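You operate a simulated robot arm through the tools that you are given. There is no shell and no other tool. Be economical: measure what you need, move in short steps, check, and stop when the job is done.

You run a simulated robot arm. Do the job below in one go: nothing can be reset, and whatever is moved stays where it is left.

## Task
Shut and bolt the door, then dry the air to 65 % or less.
Fine: run the dehumidifier till the meter shows it, then switch it off; keep clear under the door.
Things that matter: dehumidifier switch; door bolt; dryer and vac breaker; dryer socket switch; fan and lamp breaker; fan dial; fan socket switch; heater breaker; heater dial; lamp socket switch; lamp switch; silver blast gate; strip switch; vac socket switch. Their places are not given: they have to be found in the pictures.

The check looks at the end state, three seconds after you hand in, the way a careful person would. Anything else that was tipped, shoved, dropped, spilled or broken makes it a failure.

## Robot
A 7-joint arm with a two-finger parallel gripper, fixed in place. Base frame: the origin is at the foot of the arm, x ahead of it, y to its left, z up. Units: mm, degrees, N and s.
With the tool pointing down near the work surface it reaches from about 440 to 920 mm from the base axis. Its first joint turns from -115.0 to 115.0 degrees. Payload 3.91 kg.
The TCP is the grasp point between the finger pads, 30 mm short of the fingertips. In the tool frame z runs along the fingers and y along their closing line. Largest opening 110 mm; finger width 20, thickness 10; the body of the gripper, 48 by 112 mm, starts 55 mm behind the TCP.
Orientation is told as [roll, pitch, yaw] about the base's x, y, z axes, in that order, counted from this pose: with the fingers straight down and closing along the base's y, the tool's x points along the base's -x, its y along +y and its z along -z.

## Interface
- The arm moves only by the tool play_rows. Its argument "motion" is one flat list of numbers, 6 for each row, row after row: the shift along the tool's x, y, z in mm, then the turn, a rotation vector about the tool's x, y, z in degrees. In form: [x, y, z, rx, ry, rz, x, y, z, rx, ry, rz, ...]. A call has 1 to 20 rows; each row is the pose to reach, as a shift and turn from the pose commanded when the call began, along the tool's axes at that moment. "hand" is the gripper command, from -1 (fully open) to 1 (shut), values between in proportion, set as the call begins (left out, the last holds). Rows are played at 5 a second. More than 50 mm and 8.6 degrees between two rows, or a gripper value outside its range, and nothing of the call is played. Where a pose cannot be reached the arm comes as near as it can. A force on the tool above 50 N (or 10 N above the force at the start of the call, whichever is more), or a blocked arm, ends the call early, and 0.2 s more pass. Each finger travels about 153 mm/s and halts on what it meets, pressing with about 23 N; the grip force reading is that of the motor and also rises with nothing between the fingers. The clock runs only during rows and for 0.2 s after the last one: add rows that repeat a pose to give the fingers time. It gives the time, the measured TCP pose, the force on the tool (base axes), the opening and the grip force at its end, in the units of the frame above (readings bear some noise), with the torque about the TCP (base axes, N m) and any sound that the robot's microphone picked up, and new pictures: "pictures" is both (left out), scene, wrist or none.
- Cameras (640 x 400 px; columns grow to the right, rows downward): "scene" is fixed at [227.5, 644.8, 1716.4]; the picture's right is [-0.87, -0.49, 0.00], its down [-0.23, 0.41, -0.88] and it looks along [0.43, -0.77, -0.47] (base axes); focal length 310 px, centre (320, 200). "wrist" rides on the gripper at [72, 17, -103] in the tool frame; the picture's right is [-0.23, 0.97, 0.00], its down [-0.76, -0.18, -0.62] and it looks along [-0.61, -0.14, 0.78] (tool axes); focal length 222 px, centre (320, 200).
- raise_lower(by): slides the trunk up (or, below 0, down) by that many mm; the arm rides with it, the base frame stays. It gives what a move gives, with no picture.
- probe_pixels(camera, pixels): for up to 12 pixels [column, row] of the newest picture of that camera ("zoom" is the newest enlarged one), the place [x, y, z] in the base frame of the surface seen there, good to about 2 mm, but the place of the scene camera against the robot may be out by one fixed shift of up to 12 mm in any direction. The clock stands still meanwhile.
- inspect(camera, box): a new picture of the part [left, top, right, bottom] of that camera's present view, enlarged. The clock stands still meanwhile.
- job_done(): hands the job in; it is judged then, once.

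Go step by step. Measure first, check grasps and placings, and put right what went wrong. The budget is 80 turns and 200 pictures, counting those below and the enlarged ones. Unless the task says otherwise, let go and move clear before handing in, and close with one line.

The tools are called after "Request:" as name(argument=value, ...) on one line, values as JSON. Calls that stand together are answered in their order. play_rows: Moves the arm, as the interface text tells. Its arguments: {"type":"object","properties":{"motion":{"type":"array"},"hand":{"type":"number"},"pictures":{"type":"string","enum":["both","scene","wrist","none"]}},"required":["motion"]} The other tools are called the same way: raise_lower (by) slides the trunk up or down; probe_pixels (camera, pixels) gives the place of the surface under pixels of a picture; inspect (camera, box) takes an enlarged picture of a part of a camera's view; job_done () hands the job in.

At the start:

```text
clock: 0.0
eef_pos: [544.4, -22.0, 1351.7]
ee_rot: [0.0, 0.0, 0.0]
wrist_force: [-0.2, -0.4, -0.2]
ft_torque: [-0.01, 0.0, -0.02]
opening: 110.2
gripper_force: 0.0
trunk travel left (down, up): [-775.0, 215.0]
```

scene: 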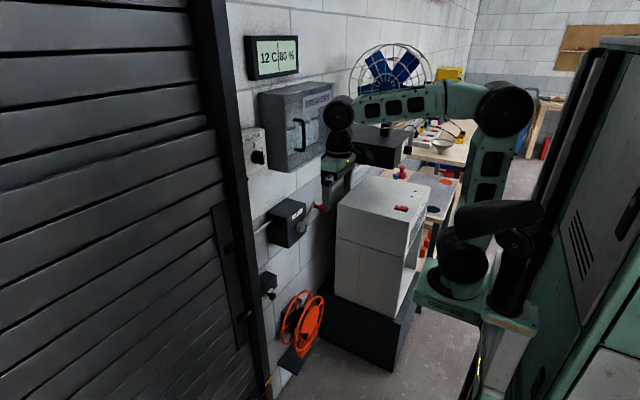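
wrist: 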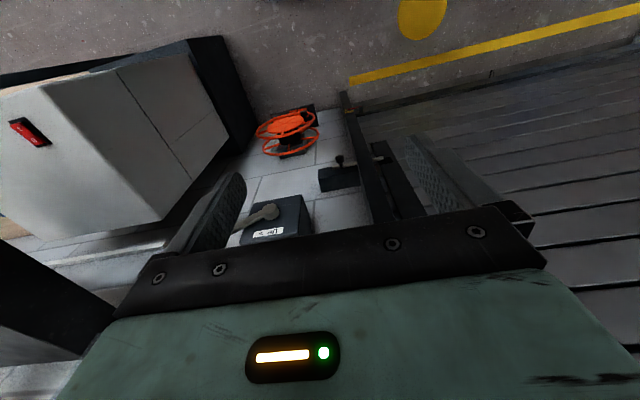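

The scene shows the meter at (272,57) reading 12 C / 80 %, a roller door at left, several boxes on the wall, and a white cabinet with a red switch at (402,208). I'll enlarge the parts to identify them.

Request:
inspect(camera="scene", box=[180, 180, 340, 400])

Request:
inspect(camera="scene", box=[230, 30, 350, 180])

Request:
inspect(camera="scene", box=[320, 30, 560, 260])

Request:
inspect(camera="wrist", box=[200, 60, 520, 260])

```text
1.82 times, centred on (260, 290) of scene
```

zoom: 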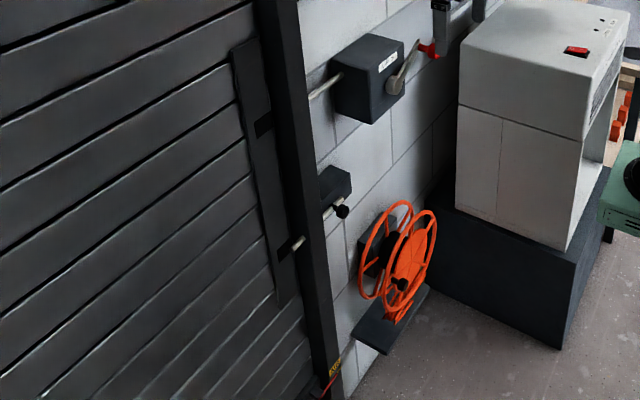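

```text
2.67 times, centred on (290, 105) of scene
```

zoom: 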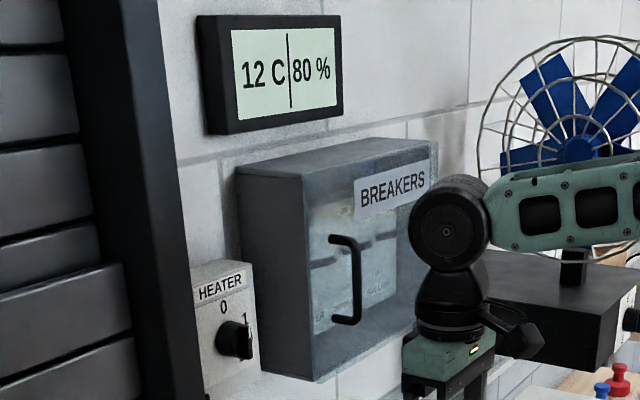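

```text
1.74 times, centred on (440, 145) of scene
```

zoom: 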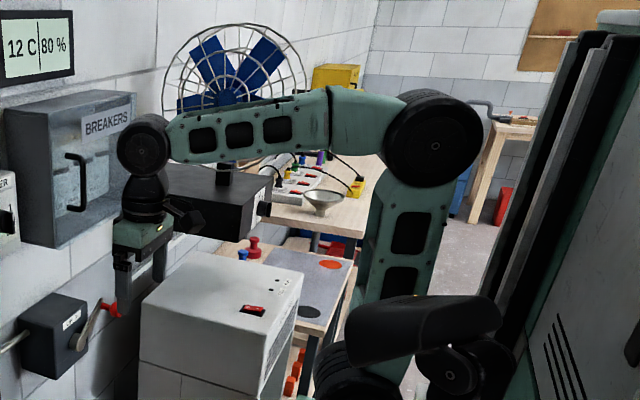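

```text
2.00 times, centred on (360, 160) of wrist
```

zoom: 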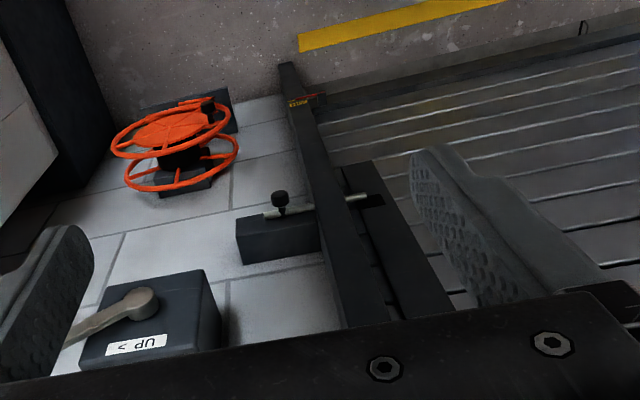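

The wall holds a crank box ("UP >") with red knob, a bolt with black knob and a cable reel on the floor, with something orange near the foot of the door guide. I'll measure these.

Request:
probe_pixels(camera="scene", pixels=[[286, 210], [304, 225], [321, 208], [268, 281], [272, 295], [225, 248], [240, 318], [300, 330], [262, 380], [400, 208], [258, 157], [300, 135]])

Request:
inspect(camera="wrist", box=[330, 0, 640, 200])

Request:
inspect(camera="scene", box=[210, 330, 310, 400])

Request:
inspect(camera="scene", box=[250, 180, 350, 250])

Request:
inspect(camera="scene", box=[370, 180, 450, 250])

```text
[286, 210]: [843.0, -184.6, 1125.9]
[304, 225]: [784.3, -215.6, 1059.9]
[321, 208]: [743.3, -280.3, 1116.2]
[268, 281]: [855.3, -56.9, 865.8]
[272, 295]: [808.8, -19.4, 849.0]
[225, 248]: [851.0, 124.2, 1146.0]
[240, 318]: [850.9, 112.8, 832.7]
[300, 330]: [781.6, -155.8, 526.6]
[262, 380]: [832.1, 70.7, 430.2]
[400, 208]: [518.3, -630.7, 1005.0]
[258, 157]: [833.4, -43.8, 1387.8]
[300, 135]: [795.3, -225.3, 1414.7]
```

```text
2.00 times, centred on (485, 100) of wrist
```

zoom: 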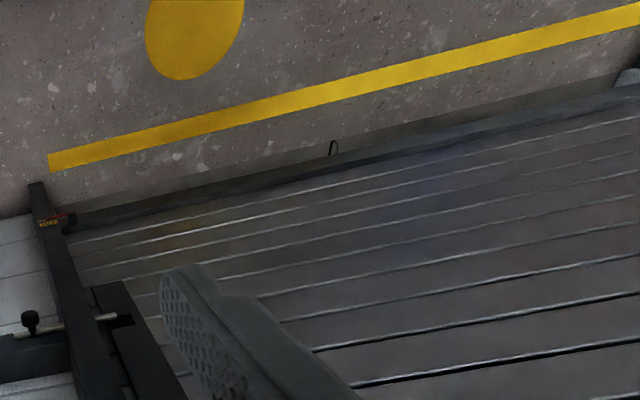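

```text
5.71 times, centred on (260, 365) of scene
```

zoom: 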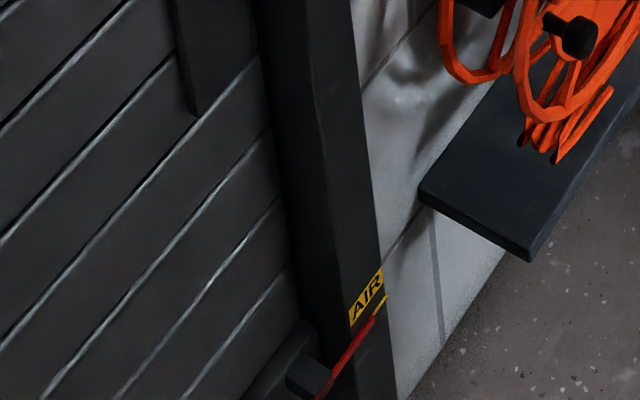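

```text
5.71 times, centred on (300, 215) of scene
```

zoom: 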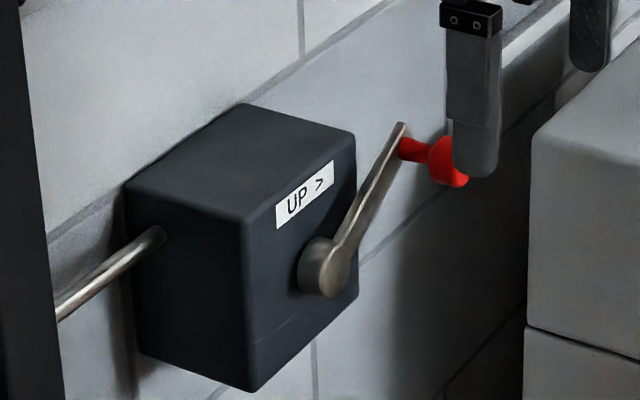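

```text
5.71 times, centred on (410, 215) of scene
```

zoom: 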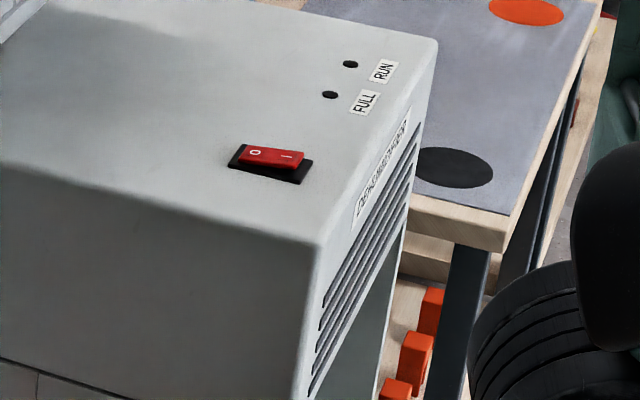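

There's an "AIR" label with a red line at the guide's foot that may run under the door. I'll measure the bench side, then lower the trunk to look under the door.

Request:
probe_pixels(camera="scene", pixels=[[400, 190], [340, 215], [385, 235], [414, 185], [365, 370], [430, 150], [465, 155], [405, 150], [400, 170], [445, 185], [411, 126], [300, 50]])

Request:
raise_lower(by=-300)

Request:
play_rows(motion=[0, 0, 0, 0, 0, -8, 0, 0, 0, 0, 0, -16, 0, 0, 0, 0, 0, -24, 0, 0, 0, 0, 0, -32, 0, 0, 0, 0, 0, -40, 0, 0, 0, 0, 0, -48, 0, 0, 0, 0, 0, -48])

```text
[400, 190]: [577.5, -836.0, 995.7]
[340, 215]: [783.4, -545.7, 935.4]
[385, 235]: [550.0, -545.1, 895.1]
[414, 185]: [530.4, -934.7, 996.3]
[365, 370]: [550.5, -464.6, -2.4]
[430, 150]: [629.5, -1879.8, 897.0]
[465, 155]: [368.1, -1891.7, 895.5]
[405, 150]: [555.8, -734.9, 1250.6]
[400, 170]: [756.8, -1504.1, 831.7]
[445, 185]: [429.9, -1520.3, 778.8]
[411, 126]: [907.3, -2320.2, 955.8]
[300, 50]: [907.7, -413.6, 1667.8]
```

```text
clock: 3.0
eef_pos: [544.3, -22.4, 1051.6]
ee_rot: [0.0, 0.0, -0.1]
wrist_force: [0.2, -0.3, -0.1]
ft_torque: [0.04, -0.02, -0.02]
opening: 109.9
gripper_force: 0.1
trunk travel left (down, up): [-475.0, 515.0]
```

```text
clock: 4.6
eef_pos: [544.6, -22.9, 1052.1]
ee_rot: [0.1, -0.1, 48.2]
wrist_force: [-0.4, -0.6, 1.2]
ft_torque: [-0.02, 0.0, 0.0]
opening: 110.3
gripper_force: 0.2
trunk travel left (down, up): [-475.0, 515.0]
```

scene: 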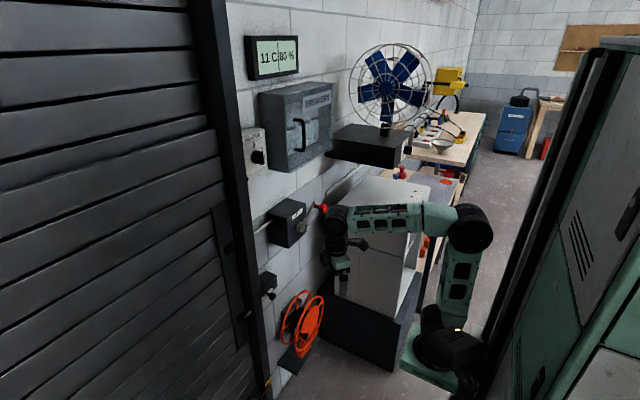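
wrist: 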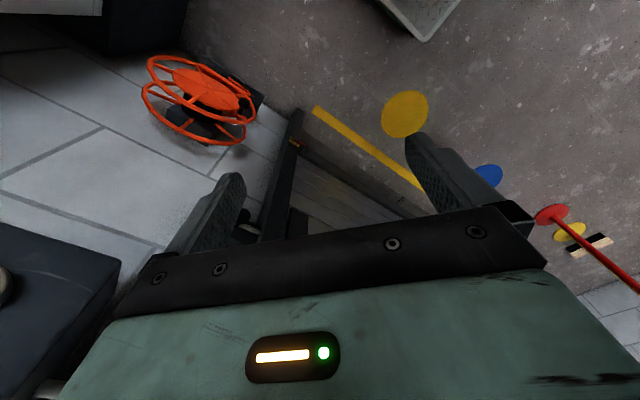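

The meter now shows 11 C; a red pole, discs and a broom are on the floor at right of the wrist view. I'll go lower and turn further to see along the door's foot.

Request:
raise_lower(by=-250)

Request:
play_rows(motion=[0, 0, 0, 0, -8, 0, 0, 0, 0, 0, -16, 0, 0, 0, 0, 0, -24, 0, 0, 0, 0, 0, -32, 0, 0, 0, 0, 0, -32, 0], pictures="wrist")

```text
clock: 7.2
eef_pos: [543.9, -21.3, 802.6]
ee_rot: [0.1, 0.1, 48.0]
wrist_force: [0.3, -0.4, -0.5]
ft_torque: [0.01, -0.01, 0.0]
opening: 109.9
gripper_force: 0.1
trunk travel left (down, up): [-225.0, 765.0]
```

```text
clock: 8.4
eef_pos: [549.0, -22.2, 800.1]
ee_rot: [0.0, -32.1, 48.0]
wrist_force: [0.0, 0.1, 0.4]
ft_torque: [0.01, 0.01, -0.01]
opening: 110.1
gripper_force: 0.1
out of reach, approached as far as the arm can: row 4, 5
trunk travel left (down, up): [-225.0, 765.0]
```

wrist: 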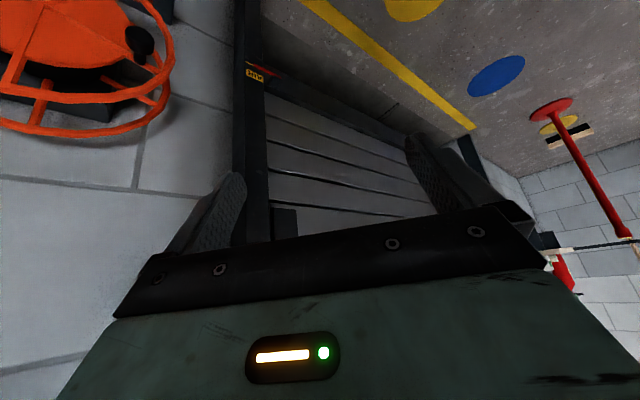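

I see the AIR fitting at (255,75) and the door foot from (262,65) to (410,140). Enlarging the gap.

Request:
inspect(camera="wrist", box=[225, 30, 465, 180])

Request:
inspect(camera="wrist", box=[440, 60, 640, 300])

Request:
probe_pixels(camera="wrist", pixels=[[255, 75], [270, 70], [290, 98], [350, 115], [400, 145], [392, 104], [320, 92], [330, 80], [340, 60], [552, 112], [500, 75], [470, 150]])

```text
2.67 times, centred on (345, 105) of wrist
```

zoom: 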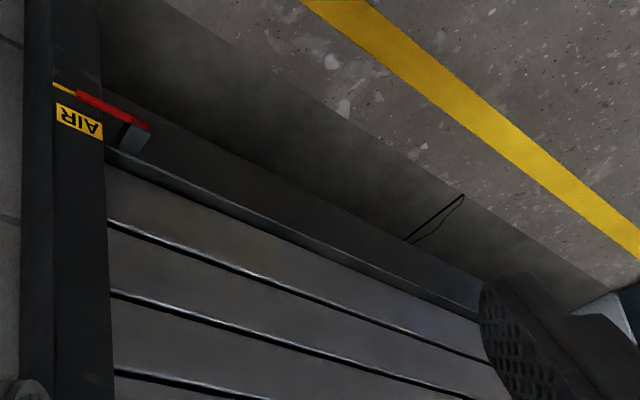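

```text
1.67 times, centred on (540, 180) of wrist
```

zoom: 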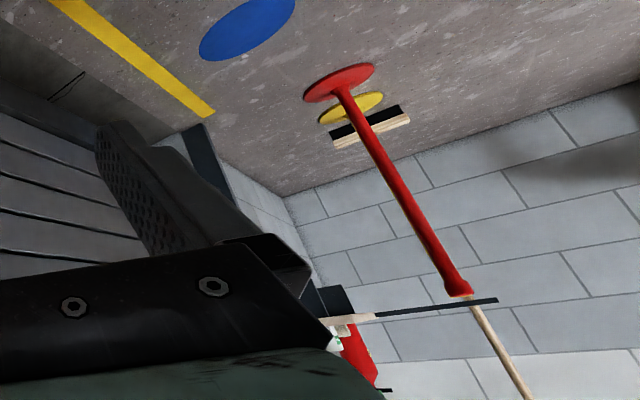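

```text
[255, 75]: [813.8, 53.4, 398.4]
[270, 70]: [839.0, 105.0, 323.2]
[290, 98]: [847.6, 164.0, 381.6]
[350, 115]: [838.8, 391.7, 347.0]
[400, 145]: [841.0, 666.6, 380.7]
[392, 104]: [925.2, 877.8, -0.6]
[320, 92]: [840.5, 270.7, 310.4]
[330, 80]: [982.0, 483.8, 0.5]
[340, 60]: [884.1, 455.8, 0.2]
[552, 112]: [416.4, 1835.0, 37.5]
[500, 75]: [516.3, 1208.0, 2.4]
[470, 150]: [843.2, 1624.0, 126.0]
```

The door's bottom edge is at about z=320 with a gap below, and a red arm with black block labelled AIR sits by the right guide near z≈400 (perhaps an airing stop). I'll move left for a closer look.

Request:
play_rows(motion=[-19, 38, 12, 2, 0, 3, -38, 76, 24, 4, 0, 6, -56, 114, 35, 6, 0, 9, -75, 151, 47, 8, 0, 12, -94, 189, 58, 10, 0, 15, -112, 227, 70, 10.6, 0, 17, -112, 227, 70, 10.6, 0, 17], pictures="both")

```text
clock: 10.0
eef_pos: [466.8, 225.9, 801.1]
ee_rot: [0.0, -32.0, 28.0]
wrist_force: [0.6, -1.3, -0.3]
ft_torque: [-0.02, 0.04, 0.0]
opening: 110.0
gripper_force: 0.0
out of reach, approached as far as the arm can: row 1, 2
trunk travel left (down, up): [-225.0, 765.0]
```

scene: 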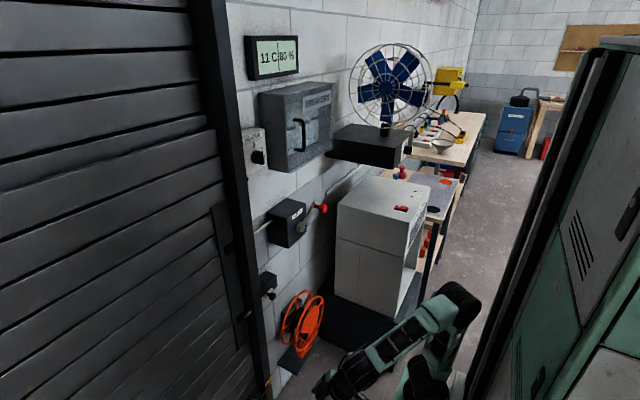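
wrist: 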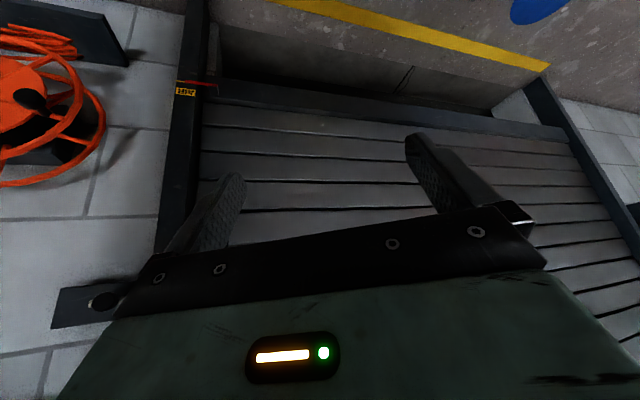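

Request:
inspect(camera="wrist", box=[150, 0, 310, 120])

Request:
inspect(camera="wrist", box=[340, 20, 600, 160])

Request:
probe_pixels(camera="wrist", pixels=[[184, 91], [180, 81], [200, 84], [212, 86], [214, 92], [230, 88], [230, 100], [230, 70], [402, 80], [410, 68], [520, 135], [535, 95]])

Request:
inspect(camera="scene", box=[240, 180, 340, 330])

```text
3.33 times, centred on (230, 60) of wrist
```

zoom: 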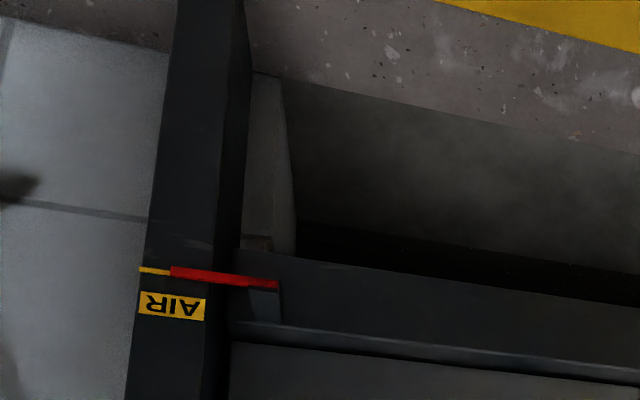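

```text
2.46 times, centred on (470, 90) of wrist
```

zoom: 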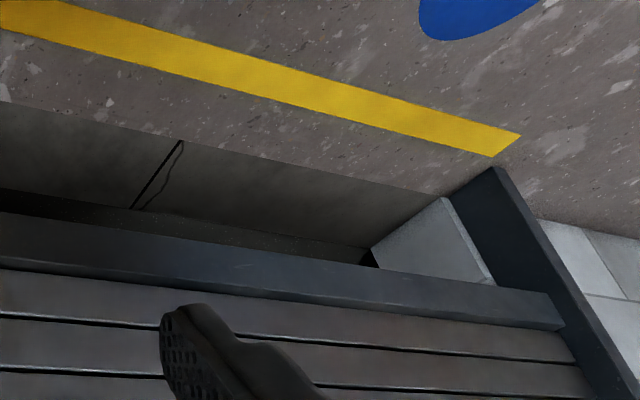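

```text
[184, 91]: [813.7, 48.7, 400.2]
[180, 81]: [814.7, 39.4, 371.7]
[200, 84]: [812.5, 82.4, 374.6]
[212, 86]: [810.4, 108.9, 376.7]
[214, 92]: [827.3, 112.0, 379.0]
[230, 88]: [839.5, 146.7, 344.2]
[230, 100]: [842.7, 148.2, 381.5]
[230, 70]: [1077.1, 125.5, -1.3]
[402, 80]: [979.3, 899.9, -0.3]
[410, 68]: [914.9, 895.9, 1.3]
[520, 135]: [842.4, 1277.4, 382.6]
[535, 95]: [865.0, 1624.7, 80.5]
```

```text
2.67 times, centred on (290, 255) of scene
```

zoom: 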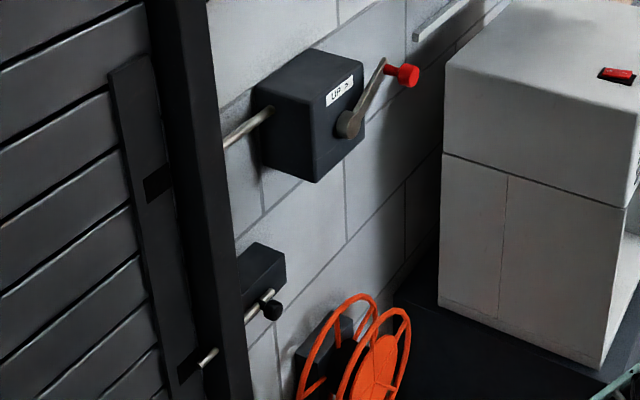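

The red pointer on the door stands at the AIR mark; the bolt sits in the lower hole of the door strip (z≈833), with a second hole about 313 mm higher (z≈1146) that is evidently the shut position. So: pull the bolt, crank the door down, push the bolt in. I'll go up and view the bolt and crank closely.

Request:
raise_lower(by=200)

Request:
play_rows(motion=[13, -36, -8, 2.5, 0, 4, 26, -71, -16, 5, 0, 8, 39, -106, -24, 7.4, 0, 12, 51, -142, -32, 10, 0, 16, 64, -177, -40, 12.4, 0, 20, 76, -212, -48, 14.8, 0, 23.7, 76, -212, -48, 14.8, 0, 23.7], pictures="wrist")

```text
clock: 12.2
eef_pos: [465.8, 225.4, 1002.1]
ee_rot: [0.1, -32.0, 28.0]
wrist_force: [-0.2, 0.7, 0.7]
ft_torque: [0.02, 0.0, 0.04]
opening: 110.4
gripper_force: 0.1
trunk travel left (down, up): [-425.0, 565.0]
```

```text
clock: 13.8
eef_pos: [534.6, 28.7, 984.5]
ee_rot: [0.0, -32.0, 0.1]
wrist_force: [-1.6, 0.1, -0.3]
ft_torque: [0.0, -0.03, 0.01]
opening: 110.0
gripper_force: 0.1
out of reach, approached as far as the arm can: row 3, 4, 5, 6, 7
trunk travel left (down, up): [-425.0, 565.0]
```

wrist: 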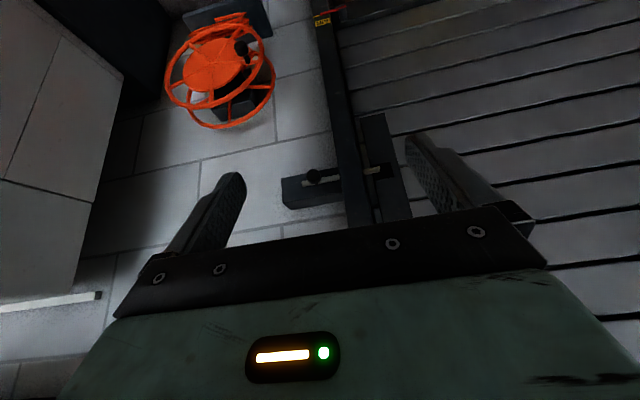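

The bolt is at (330,175) in the wrist view. I'll enlarge and measure it.

Request:
inspect(camera="wrist", box=[270, 110, 430, 230])

Request:
probe_pixels(camera="wrist", pixels=[[312, 177], [318, 172], [330, 174], [340, 173], [370, 170], [386, 170], [300, 190], [285, 195], [285, 180], [340, 190], [375, 130], [325, 182]])

Request:
inspect(camera="scene", box=[240, 255, 300, 330])

```text
3.33 times, centred on (350, 170) of wrist
```

zoom: 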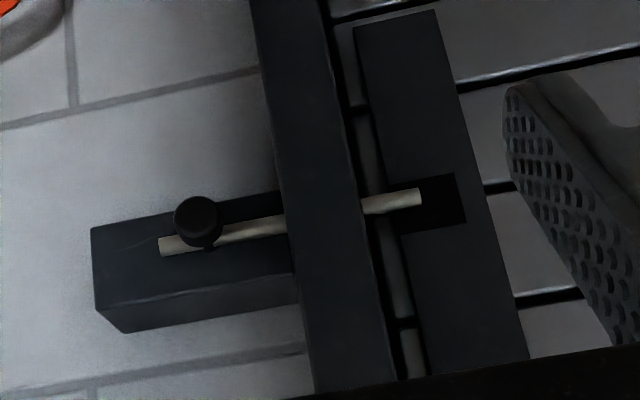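

```text
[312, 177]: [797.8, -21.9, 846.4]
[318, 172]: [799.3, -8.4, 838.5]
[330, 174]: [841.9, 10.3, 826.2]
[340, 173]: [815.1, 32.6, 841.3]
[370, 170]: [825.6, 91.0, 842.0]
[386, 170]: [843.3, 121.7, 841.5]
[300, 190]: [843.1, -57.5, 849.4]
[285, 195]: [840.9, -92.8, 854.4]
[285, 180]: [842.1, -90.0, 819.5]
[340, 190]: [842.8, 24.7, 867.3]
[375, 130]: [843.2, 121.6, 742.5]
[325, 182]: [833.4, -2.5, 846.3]
```

```text
5.33 times, centred on (270, 292) of scene
```

zoom: 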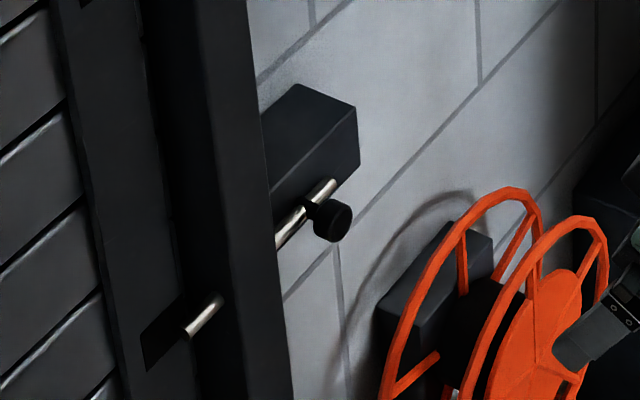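

The bolt knob is at about (798,-18,845), 22 mm wide, sticking out toward the robot. I'll turn the tool horizontal and come in front of it with a part-open gripper.

Request:
play_rows(motion=[-9, -6, 26, 0, -7.2, 0, -18, -12, 52, 0, -14.5, 0, -26, -18, 78, 0, -21.7, 0, -35, -24, 104, 0, -29, 0, -44, -29, 130, 0, -36.2, 0, -53, -35, 157, 0, -43.5, 0, -61, -41, 183, 0, -50.7, 0, -70, -47, 209, 0, -58, 0, -70, -47, 209, 0, -58, 0], hand=0.15)

```text
clock: 15.8
eef_pos: [704.4, -16.0, 840.6]
ee_rot: [128.1, -90.0, -128.2]
wrist_force: [-0.9, -1.5, 0.4]
ft_torque: [-0.04, 0.0, 0.02]
opening: 46.7
gripper_force: 0.0
trunk travel left (down, up): [-425.0, 565.0]
```

scene: 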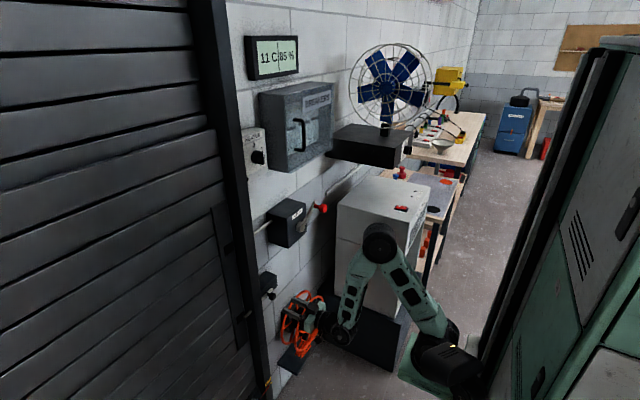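
wrist: 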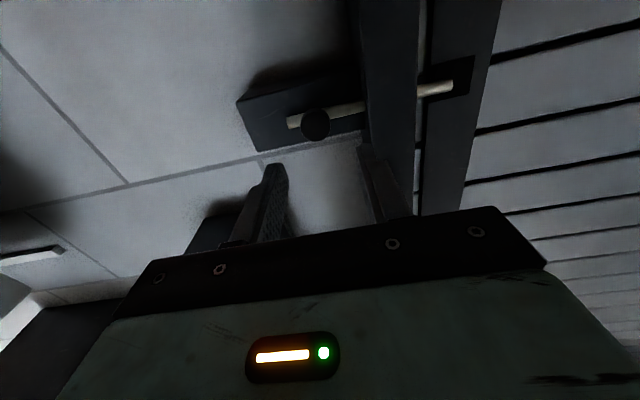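

The tool is horizontal and the knob shows at (316,125) in line with the fingers. I'll remeasure it.

Request:
probe_pixels(camera="wrist", pixels=[[316, 125], [303, 125], [329, 125], [316, 113], [316, 137], [295, 122], [345, 112], [435, 90]])

```text
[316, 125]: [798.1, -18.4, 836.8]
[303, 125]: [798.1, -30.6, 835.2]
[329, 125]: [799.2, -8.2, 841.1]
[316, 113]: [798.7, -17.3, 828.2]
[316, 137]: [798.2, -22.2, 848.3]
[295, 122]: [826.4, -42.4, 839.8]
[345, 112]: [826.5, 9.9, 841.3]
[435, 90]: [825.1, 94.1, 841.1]
```

Knob centre is (798,-19,838). Advancing 84 mm along the fingers, then closing.

Request:
play_rows(motion=[2, -3, 30, 0, 0, 0, 2, -3, 60, 0, 0, 0, 2, -3, 84, 0, 0, 0, 2, -3, 84, 0, 0, 0], pictures="wrist")

Request:
play_rows(motion=[0, 0, 0, 0, 0, 0, 0, 0, 0, 0, 0, 0, 0, 0, 0, 0, 0, 0], hand=1, pictures="wrist")

```text
clock: 16.8
eef_pos: [789.9, -19.0, 838.3]
ee_rot: [79.6, -90.0, -79.6]
wrist_force: [-1.0, 0.1, 0.4]
ft_torque: [0.02, 0.0, 0.04]
opening: 46.8
gripper_force: 0.1
trunk travel left (down, up): [-425.0, 565.0]
```

wrist: 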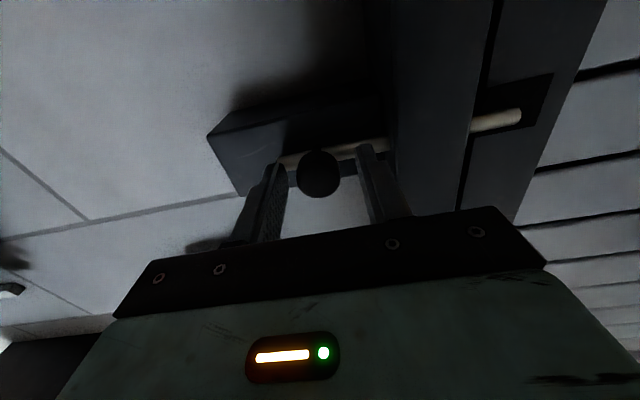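

```text
clock: 17.6
eef_pos: [788.3, -19.5, 837.4]
ee_rot: [114.3, -90.0, -114.6]
wrist_force: [2.4, -8.4, 1.1]
ft_torque: [0.0, 0.14, -0.26]
opening: 27.4
gripper_force: 45.1
trunk travel left (down, up): [-425.0, 565.0]
```

wrist: 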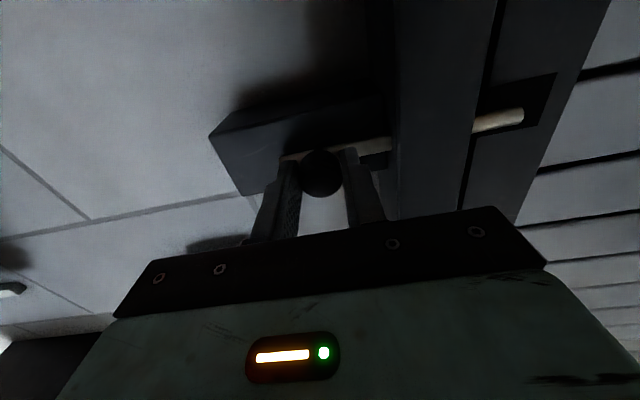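

Knob gripped (opening 27 mm). Pulling the bolt toward -y.

Request:
play_rows(motion=[0, -8, 0, 0, 0, 0, 0, -16, 0, 0, 0, 0, 0, -24, 0, 0, 0, 0, 0, -32, 0, 0, 0, 0, 0, -40, 0, 0, 0, 0, 0, -48, 0, 0, 0, 0, 0, -55, 0, 0, 0, 0, 0, -55, 0, 0, 0, 0], pictures="wrist")

```text
clock: 19.4
eef_pos: [782.4, -38.0, 842.7]
ee_rot: [-5.5, -89.7, 4.0]
wrist_force: [21.0, 1.7, -18.5]
ft_torque: [0.02, 0.66, -0.02]
opening: 27.1
gripper_force: 45.0
out of reach, approached as far as the arm can: row 1, 2, 3, 4, 5, 6, 7, 8
trunk travel left (down, up): [-425.0, 565.0]
```

wrist: 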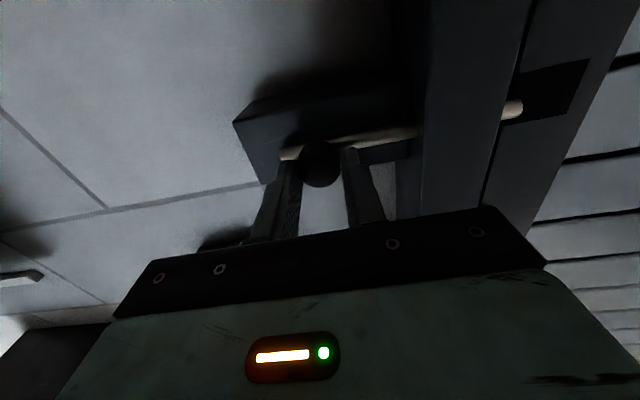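

The arm hit a reach limit after 19 mm (bolt partly withdrawn). I'll let go, back off, lower the trunk for a better posture and regrasp.

Request:
play_rows(motion=[0, 0, 0, 0, 0, 0, 0, 0, 0, 0, 0, 0, 0, 0, -40, 0, 0, 0, 0, 0, -80, 0, 0, 0, 0, 0, -80, 0, 0, 0], hand=0.15, pictures="none")

Request:
raise_lower(by=-250)

```text
clock: 20.6
eef_pos: [700.6, -36.6, 845.0]
ee_rot: [59.1, -90.0, -59.0]
wrist_force: [0.0, 0.5, 0.2]
ft_torque: [0.0, -0.04, 0.0]
opening: 46.9
gripper_force: 0.0
out of reach, approached as far as the arm can: row 3
trunk travel left (down, up): [-425.0, 565.0]
```

```text
clock: 23.1
eef_pos: [700.8, -36.5, 595.0]
ee_rot: [56.4, -90.0, -56.4]
wrist_force: [0.0, 0.3, 0.1]
ft_torque: [0.0, -0.01, 0.0]
opening: 46.9
gripper_force: 0.0
trunk travel left (down, up): [-175.0, 815.0]
```

Now bring the hand back up to z≈838 with the lower trunk.

Request:
play_rows(motion=[-49, 0, 0, 0, 0, 0, -98, 0, 0, 0, 0, 0, -147, 0, 0, 0, 0, 0, -196, 0, 0, 0, 0, 0, -243, 0, 0, 0, 0, 0, -243, 0, 0, 0, 0, 0], pictures="both")

```text
clock: 24.5
eef_pos: [698.2, -36.5, 841.0]
ee_rot: [23.3, -90.0, -23.4]
wrist_force: [0.3, 0.6, 0.4]
ft_torque: [0.0, -0.03, -0.01]
opening: 46.7
gripper_force: 0.1
trunk travel left (down, up): [-175.0, 815.0]
```

scene: 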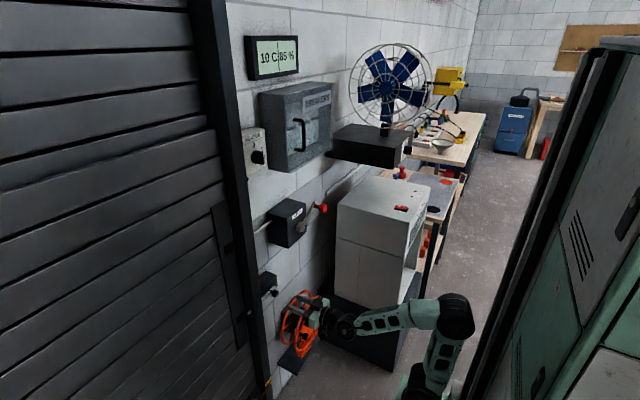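
wrist: 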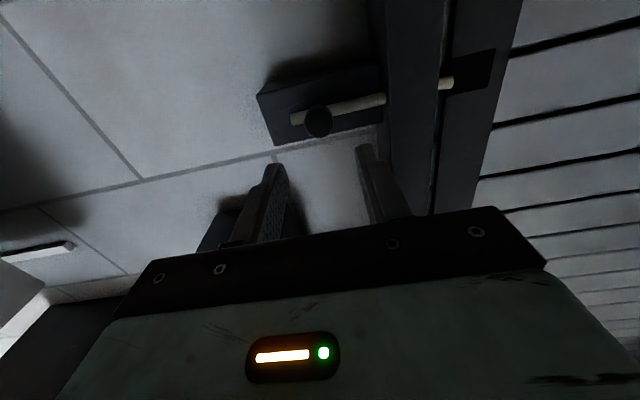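

Knob is centred again at (319,122). Advance and close, then pull.

Request:
play_rows(motion=[2, 0, 45, 0, 0, 0, 3, 0, 88, 0, 0, 0, 3, 0, 88, 0, 0, 0], pictures="none")

Request:
play_rows(motion=[0, 0, 0, 0, 0, 0, 0, 0, 0, 0, 0, 0, 0, -8, 0, 0, 0, 0, 0, -16, 0, 0, 0, 0, 0, -24, 0, 0, 0, 0, 0, -32, 0, 0, 0, 0, 0, -40, 0, 0, 0, 0, 0, -48, 0, 0, 0, 0, 0, -48, 0, 0, 0, 0], hand=1, pictures="wrist")

```text
clock: 25.3
eef_pos: [789.9, -37.0, 836.5]
ee_rot: [75.5, -90.0, -75.5]
wrist_force: [0.1, -0.8, -0.8]
ft_torque: [-0.01, 0.0, 0.0]
opening: 46.9
gripper_force: 0.0
trunk travel left (down, up): [-175.0, 815.0]
```

```text
clock: 27.4
eef_pos: [783.7, -61.0, 832.2]
ee_rot: [-47.0, -89.1, 49.5]
wrist_force: [-2.3, 11.3, -2.5]
ft_torque: [0.06, -0.88, 0.15]
opening: 27.4
gripper_force: 45.4
out of reach, approached as far as the arm can: row 7
trunk travel left (down, up): [-175.0, 815.0]
stopped in row 9: the force on the tool passed its limit at 57 N (the readings are from after the stop); the commanded pose is now the measured one
```

wrist: 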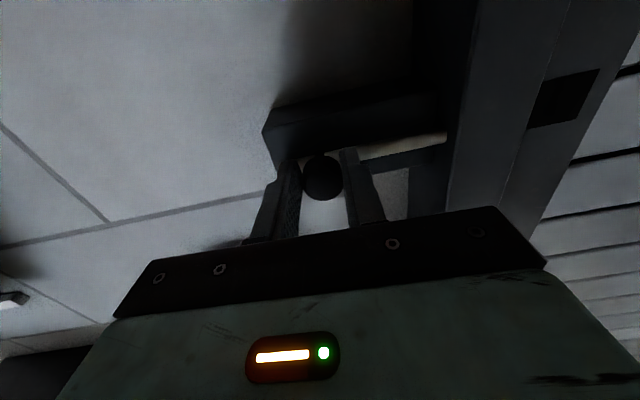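

The strip hole is now empty at (565,100): bolt fully drawn. Release, back off, and rise to the crank.

Request:
play_rows(motion=[0, 0, 0, 0, 0, 0, 0, 0, 0, 0, 0, 0, 0, 0, -45, 0, 0, 0, 0, 0, -90, 0, 0, 0, 0, 0, -130, 0, 0, 0, 0, 0, -130, 0, 0, 0], hand=0.1, pictures="none")

Request:
raise_lower(by=230)

Request:
play_rows(motion=[0, -45, 0, 0, 0, 0, 0, -90, 0, 0, 0, 0, 0, -135, 0, 0, 0, 0, 0, -180, 0, 0, 0, 0, 0, -180, 0, 0, 0, 0], pictures="both")

```text
clock: 28.8
eef_pos: [656.1, -69.0, 834.8]
ee_rot: [-40.7, -89.2, 42.8]
wrist_force: [-0.8, 0.8, 0.5]
ft_torque: [-0.01, -0.01, -0.01]
opening: 49.6
gripper_force: 0.0
trunk travel left (down, up): [-175.0, 815.0]
```

```text
clock: 31.2
eef_pos: [656.6, -70.0, 1065.8]
ee_rot: [-40.5, -89.2, 42.7]
wrist_force: [0.1, 0.5, 0.1]
ft_torque: [-0.02, 0.02, -0.02]
opening: 49.5
gripper_force: 0.1
trunk travel left (down, up): [-405.0, 585.0]
```

```text
clock: 32.4
eef_pos: [665.3, -251.3, 1067.1]
ee_rot: [-43.0, -89.2, 45.2]
wrist_force: [0.0, -0.2, -0.1]
ft_torque: [0.01, -0.05, -0.03]
opening: 49.7
gripper_force: 0.0
trunk travel left (down, up): [-405.0, 585.0]
```

scene: 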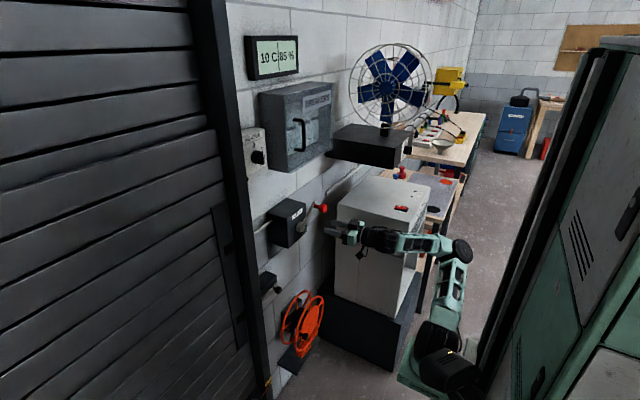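
wrist: 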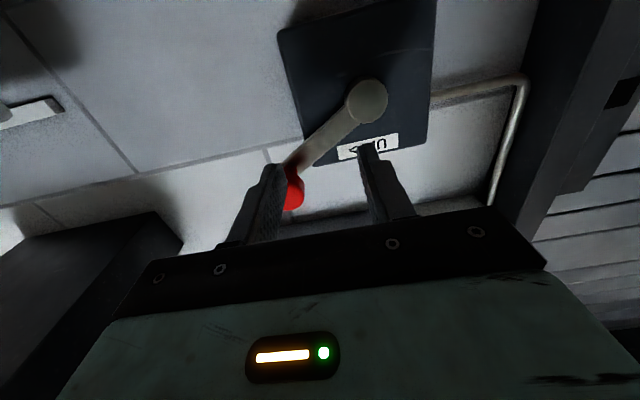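

The crank hub is at (367,100) and the red knob at (295,190). Measuring.

Request:
probe_pixels(camera="wrist", pixels=[[367, 100], [382, 100], [352, 100], [367, 82], [367, 118], [292, 168], [296, 185], [296, 200], [288, 205], [303, 190], [330, 130], [290, 50]])

Request:
inspect(camera="scene", box=[260, 180, 370, 260])

Request:
inspect(camera="wrist", box=[230, 60, 430, 230])

```text
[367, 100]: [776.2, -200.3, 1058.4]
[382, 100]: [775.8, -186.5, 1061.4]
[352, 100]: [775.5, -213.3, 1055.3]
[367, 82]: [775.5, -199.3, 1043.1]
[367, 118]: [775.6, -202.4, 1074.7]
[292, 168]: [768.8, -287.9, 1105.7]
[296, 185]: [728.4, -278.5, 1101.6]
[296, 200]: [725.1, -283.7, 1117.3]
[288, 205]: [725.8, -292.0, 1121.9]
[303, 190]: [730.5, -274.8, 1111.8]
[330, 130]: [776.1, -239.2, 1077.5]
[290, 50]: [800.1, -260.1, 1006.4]
```

```text
5.00 times, centred on (315, 220) of scene
```

zoom: 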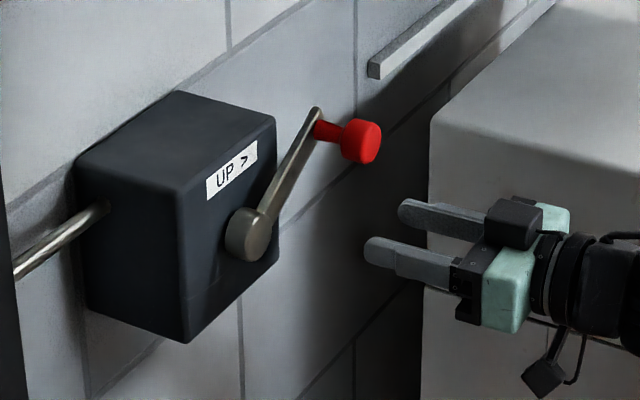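

```text
2.35 times, centred on (330, 145) of wrist
```

zoom: 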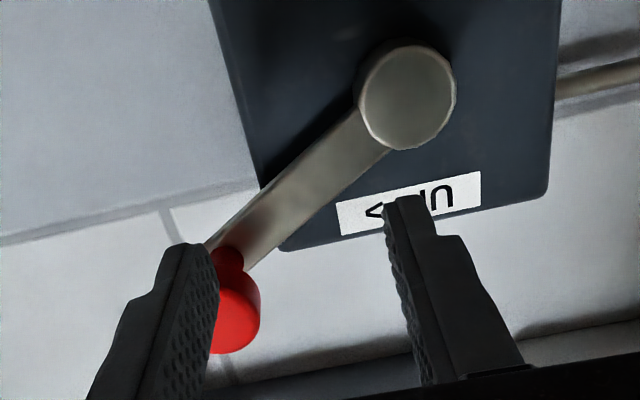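

Hub is at (776,-200,1058), the knob centre about (735,-287,1109), i.e. radius 100 at 150°. I'll line up and grip the knob.

Request:
play_rows(motion=[-21, -18, 0, 0, 0, 0, -41, -36, 0, 0, 0, 0, -41, -36, 0, 0, 0, 0], pictures="wrist")

```text
clock: 33.2
eef_pos: [666.1, -285.6, 1107.9]
ee_rot: [-41.1, -89.2, 43.3]
wrist_force: [0.0, -0.2, 0.0]
ft_torque: [0.0, 0.01, -0.02]
opening: 49.4
gripper_force: 0.1
trunk travel left (down, up): [-405.0, 585.0]
```

wrist: 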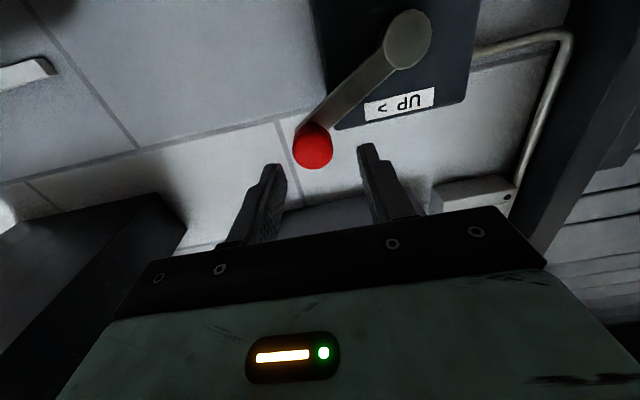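

Request:
probe_pixels(camera="wrist", pixels=[[313, 148], [297, 148], [330, 148], [313, 132], [313, 165], [407, 38]])

Request:
play_rows(motion=[0, -1, 34, 0, 0, 0, 0, -1, 67, 0, 0, 0, 0, -1, 67, 0, 0, 0], pictures="none")

Request:
play_rows(motion=[0, 0, 0, 0, 0, 0, 0, 0, 0, 0, 0, 0, 0, 0, 0, 0, 0, 0], hand=1, pictures="wrist")

```text
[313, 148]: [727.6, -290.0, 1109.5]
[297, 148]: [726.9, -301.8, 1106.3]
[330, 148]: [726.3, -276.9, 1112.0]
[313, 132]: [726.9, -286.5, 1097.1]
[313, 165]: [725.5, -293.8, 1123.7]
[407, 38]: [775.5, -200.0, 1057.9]
```

```text
clock: 34.0
eef_pos: [732.9, -283.6, 1108.3]
ee_rot: [-42.0, -89.3, 44.0]
wrist_force: [0.4, -0.5, 0.5]
ft_torque: [-0.06, -0.03, 0.01]
opening: 50.0
gripper_force: 0.6
trunk travel left (down, up): [-405.0, 585.0]
```

```text
clock: 34.8
eef_pos: [734.0, -291.1, 1109.2]
ee_rot: [-24.6, -89.3, 26.1]
wrist_force: [8.1, -40.2, 12.7]
ft_torque: [-0.42, 0.1, -0.38]
opening: 33.4
gripper_force: 45.4
trunk travel left (down, up): [-405.0, 585.0]
```

wrist: 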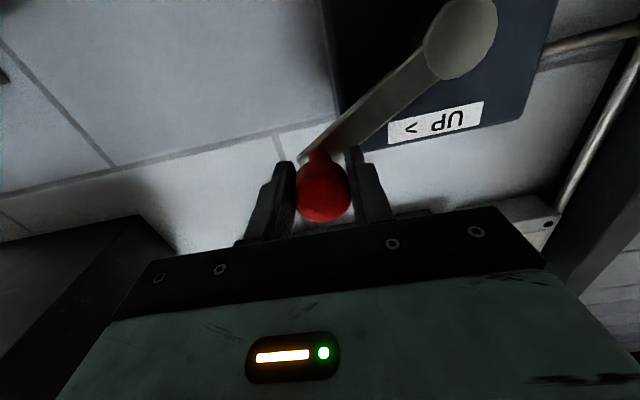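

Knob is gripped (opening 33 mm). "UP >" means clockwise raises, so I'll wind counter-clockwise, over the top, first a quarter turn.

Request:
play_rows(motion=[0, -3, 0, 0, 0, 0, -17.4, 9.7, 0, 0, 0, 0, -31.8, 25.7, 0, 0, 0, 0, -42.6, 44.3, 0, 0, 0, 0, -49.2, 64.8, 0, 0, 0, 0, -51.5, 86.2, 0, 0, 0, 0, -49.2, 107.6, 0, 0, 0, 0, -42.6, 128.1, 0, 0, 0, 0, -37.7, 137.7, 0, 0, 0, 0, -37.7, 137.7, 0, 0, 0, 0], pictures="both")

```text
clock: 37.0
eef_pos: [726.6, -145.6, 1143.9]
ee_rot: [-41.7, -89.2, 43.8]
wrist_force: [13.4, -3.7, 4.7]
ft_torque: [-0.37, -0.12, -0.61]
opening: 33.2
gripper_force: 45.0
trunk travel left (down, up): [-405.0, 585.0]
```

scene: 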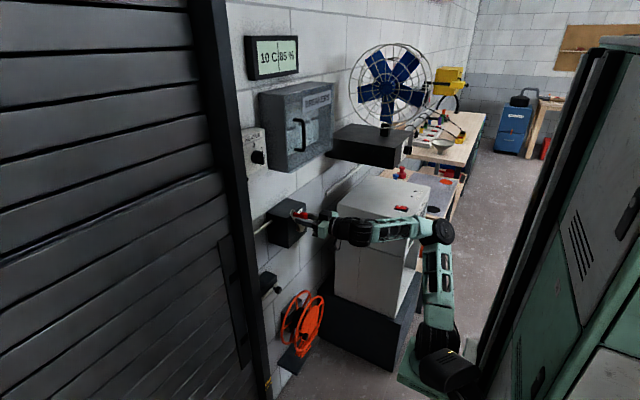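
wrist: 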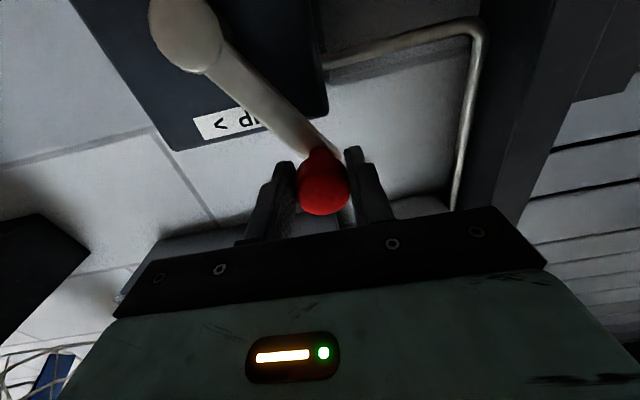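

The crank turned 90° and the strip on the door clearly went down (its top from row ~205 to ~240). Measuring how far.

Request:
inspect(camera="scene", box=[190, 220, 310, 400])

Request:
probe_pixels(camera="scene", pixels=[[232, 285], [231, 280], [220, 240], [245, 350], [270, 290]])

```text
2.22 times, centred on (250, 310) of scene
```

zoom: 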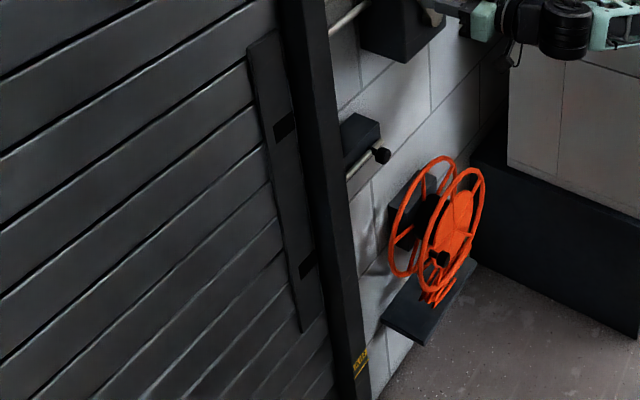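

```text
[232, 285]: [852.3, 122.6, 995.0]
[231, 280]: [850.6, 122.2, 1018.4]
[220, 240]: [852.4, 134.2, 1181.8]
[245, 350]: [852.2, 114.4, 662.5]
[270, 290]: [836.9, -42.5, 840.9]
```

The upper hole is now near pixel (234,276). Probing both holes precisely.

Request:
probe_pixels(camera="scene", pixels=[[233, 270], [233, 276], [233, 282], [243, 333], [243, 339], [243, 345]])

Request:
inspect(camera="scene", box=[215, 255, 265, 355])

```text
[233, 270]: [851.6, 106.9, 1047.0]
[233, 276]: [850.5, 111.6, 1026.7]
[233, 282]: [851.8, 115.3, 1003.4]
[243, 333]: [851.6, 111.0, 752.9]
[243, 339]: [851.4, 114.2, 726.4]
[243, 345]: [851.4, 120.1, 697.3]
```

```text
4.00 times, centred on (240, 305) of scene
```

zoom: 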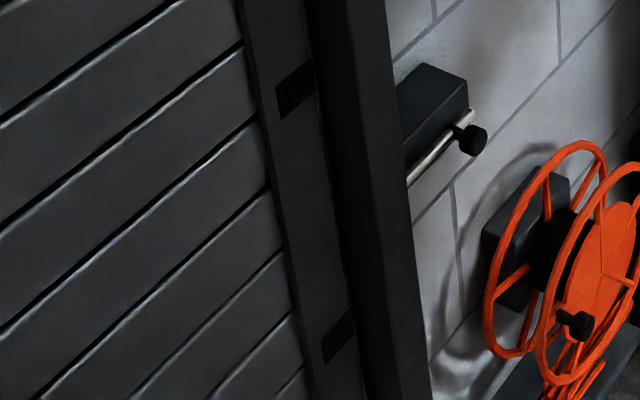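

Upper hole at z≈1023, lower ≈726 (300 mm apart); the door dropped about 107 mm in 90°, so about 160° more. Winding another 100°.

Request:
play_rows(motion=[12.7, 17.4, 0, 0, 0, 0, 28.7, 31.8, 0, 0, 0, 0, 47.3, 42.6, 0, 0, 0, 0, 67.8, 49.2, 0, 0, 0, 0, 89.2, 51.5, 0, 0, 0, 0, 110.6, 49.2, 0, 0, 0, 0, 131.1, 42.6, 0, 0, 0, 0, 149.7, 31.8, 0, 0, 0, 0, 155.4, 27.4, 0, 0, 0, 0, 155.4, 27.4, 0, 0, 0, 0], pictures="both")

Request:
inspect(camera="scene", box=[220, 250, 300, 400])

```text
clock: 39.2
eef_pos: [723.9, -118.5, 987.9]
ee_rot: [-40.6, -89.2, 42.8]
wrist_force: [0.2, 0.2, 0.3]
ft_torque: [0.02, 0.01, 0.0]
opening: 0.0
gripper_force: 38.1
trunk travel left (down, up): [-405.0, 585.0]
```

scene: 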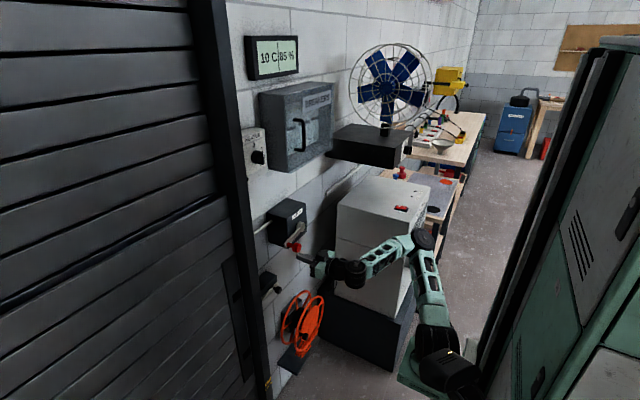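
wrist: 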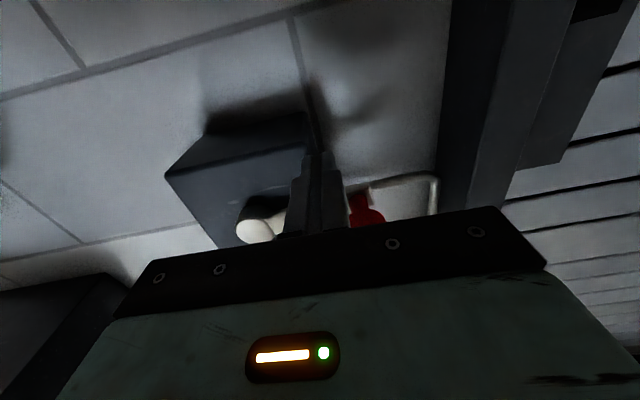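

```text
2.67 times, centred on (260, 325) of scene
```

zoom: 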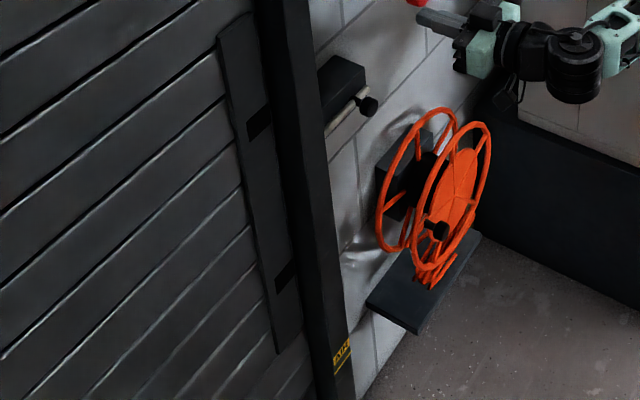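

The fingers slipped off as the motion turned vertical. The knob is at (365,205); I'll back off and measure it and the door.

Request:
play_rows(motion=[0, 0, -45, 0, 0, 0, 0, 0, -80, 0, 0, 0, 0, 0, -80, 0, 0, 0], hand=0.1, pictures="wrist")

Request:
probe_pixels(camera="scene", pixels=[[237, 293], [237, 296], [237, 299], [247, 350], [247, 354], [270, 286]])

```text
clock: 40.0
eef_pos: [652.9, -124.9, 994.4]
ee_rot: [-36.9, -89.1, 39.3]
wrist_force: [0.4, 0.5, 0.4]
ft_torque: [-0.01, -0.01, 0.02]
opening: 49.4
gripper_force: 0.1
out of reach, approached as far as the arm can: row 2, 3
trunk travel left (down, up): [-405.0, 585.0]
```

wrist: 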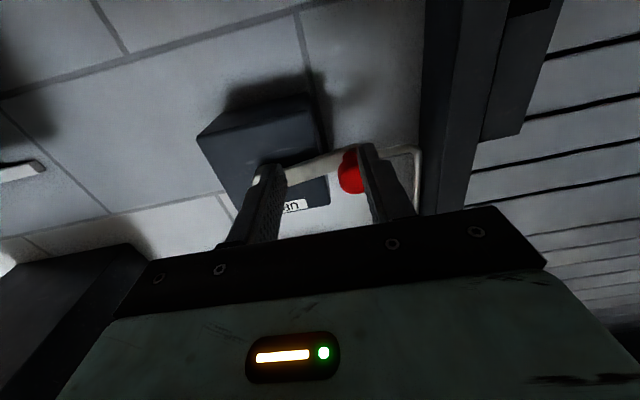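

```text
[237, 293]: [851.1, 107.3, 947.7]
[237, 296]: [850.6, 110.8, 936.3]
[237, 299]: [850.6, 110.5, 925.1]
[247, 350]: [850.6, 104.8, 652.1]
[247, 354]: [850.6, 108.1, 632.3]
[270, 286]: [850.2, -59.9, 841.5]
```

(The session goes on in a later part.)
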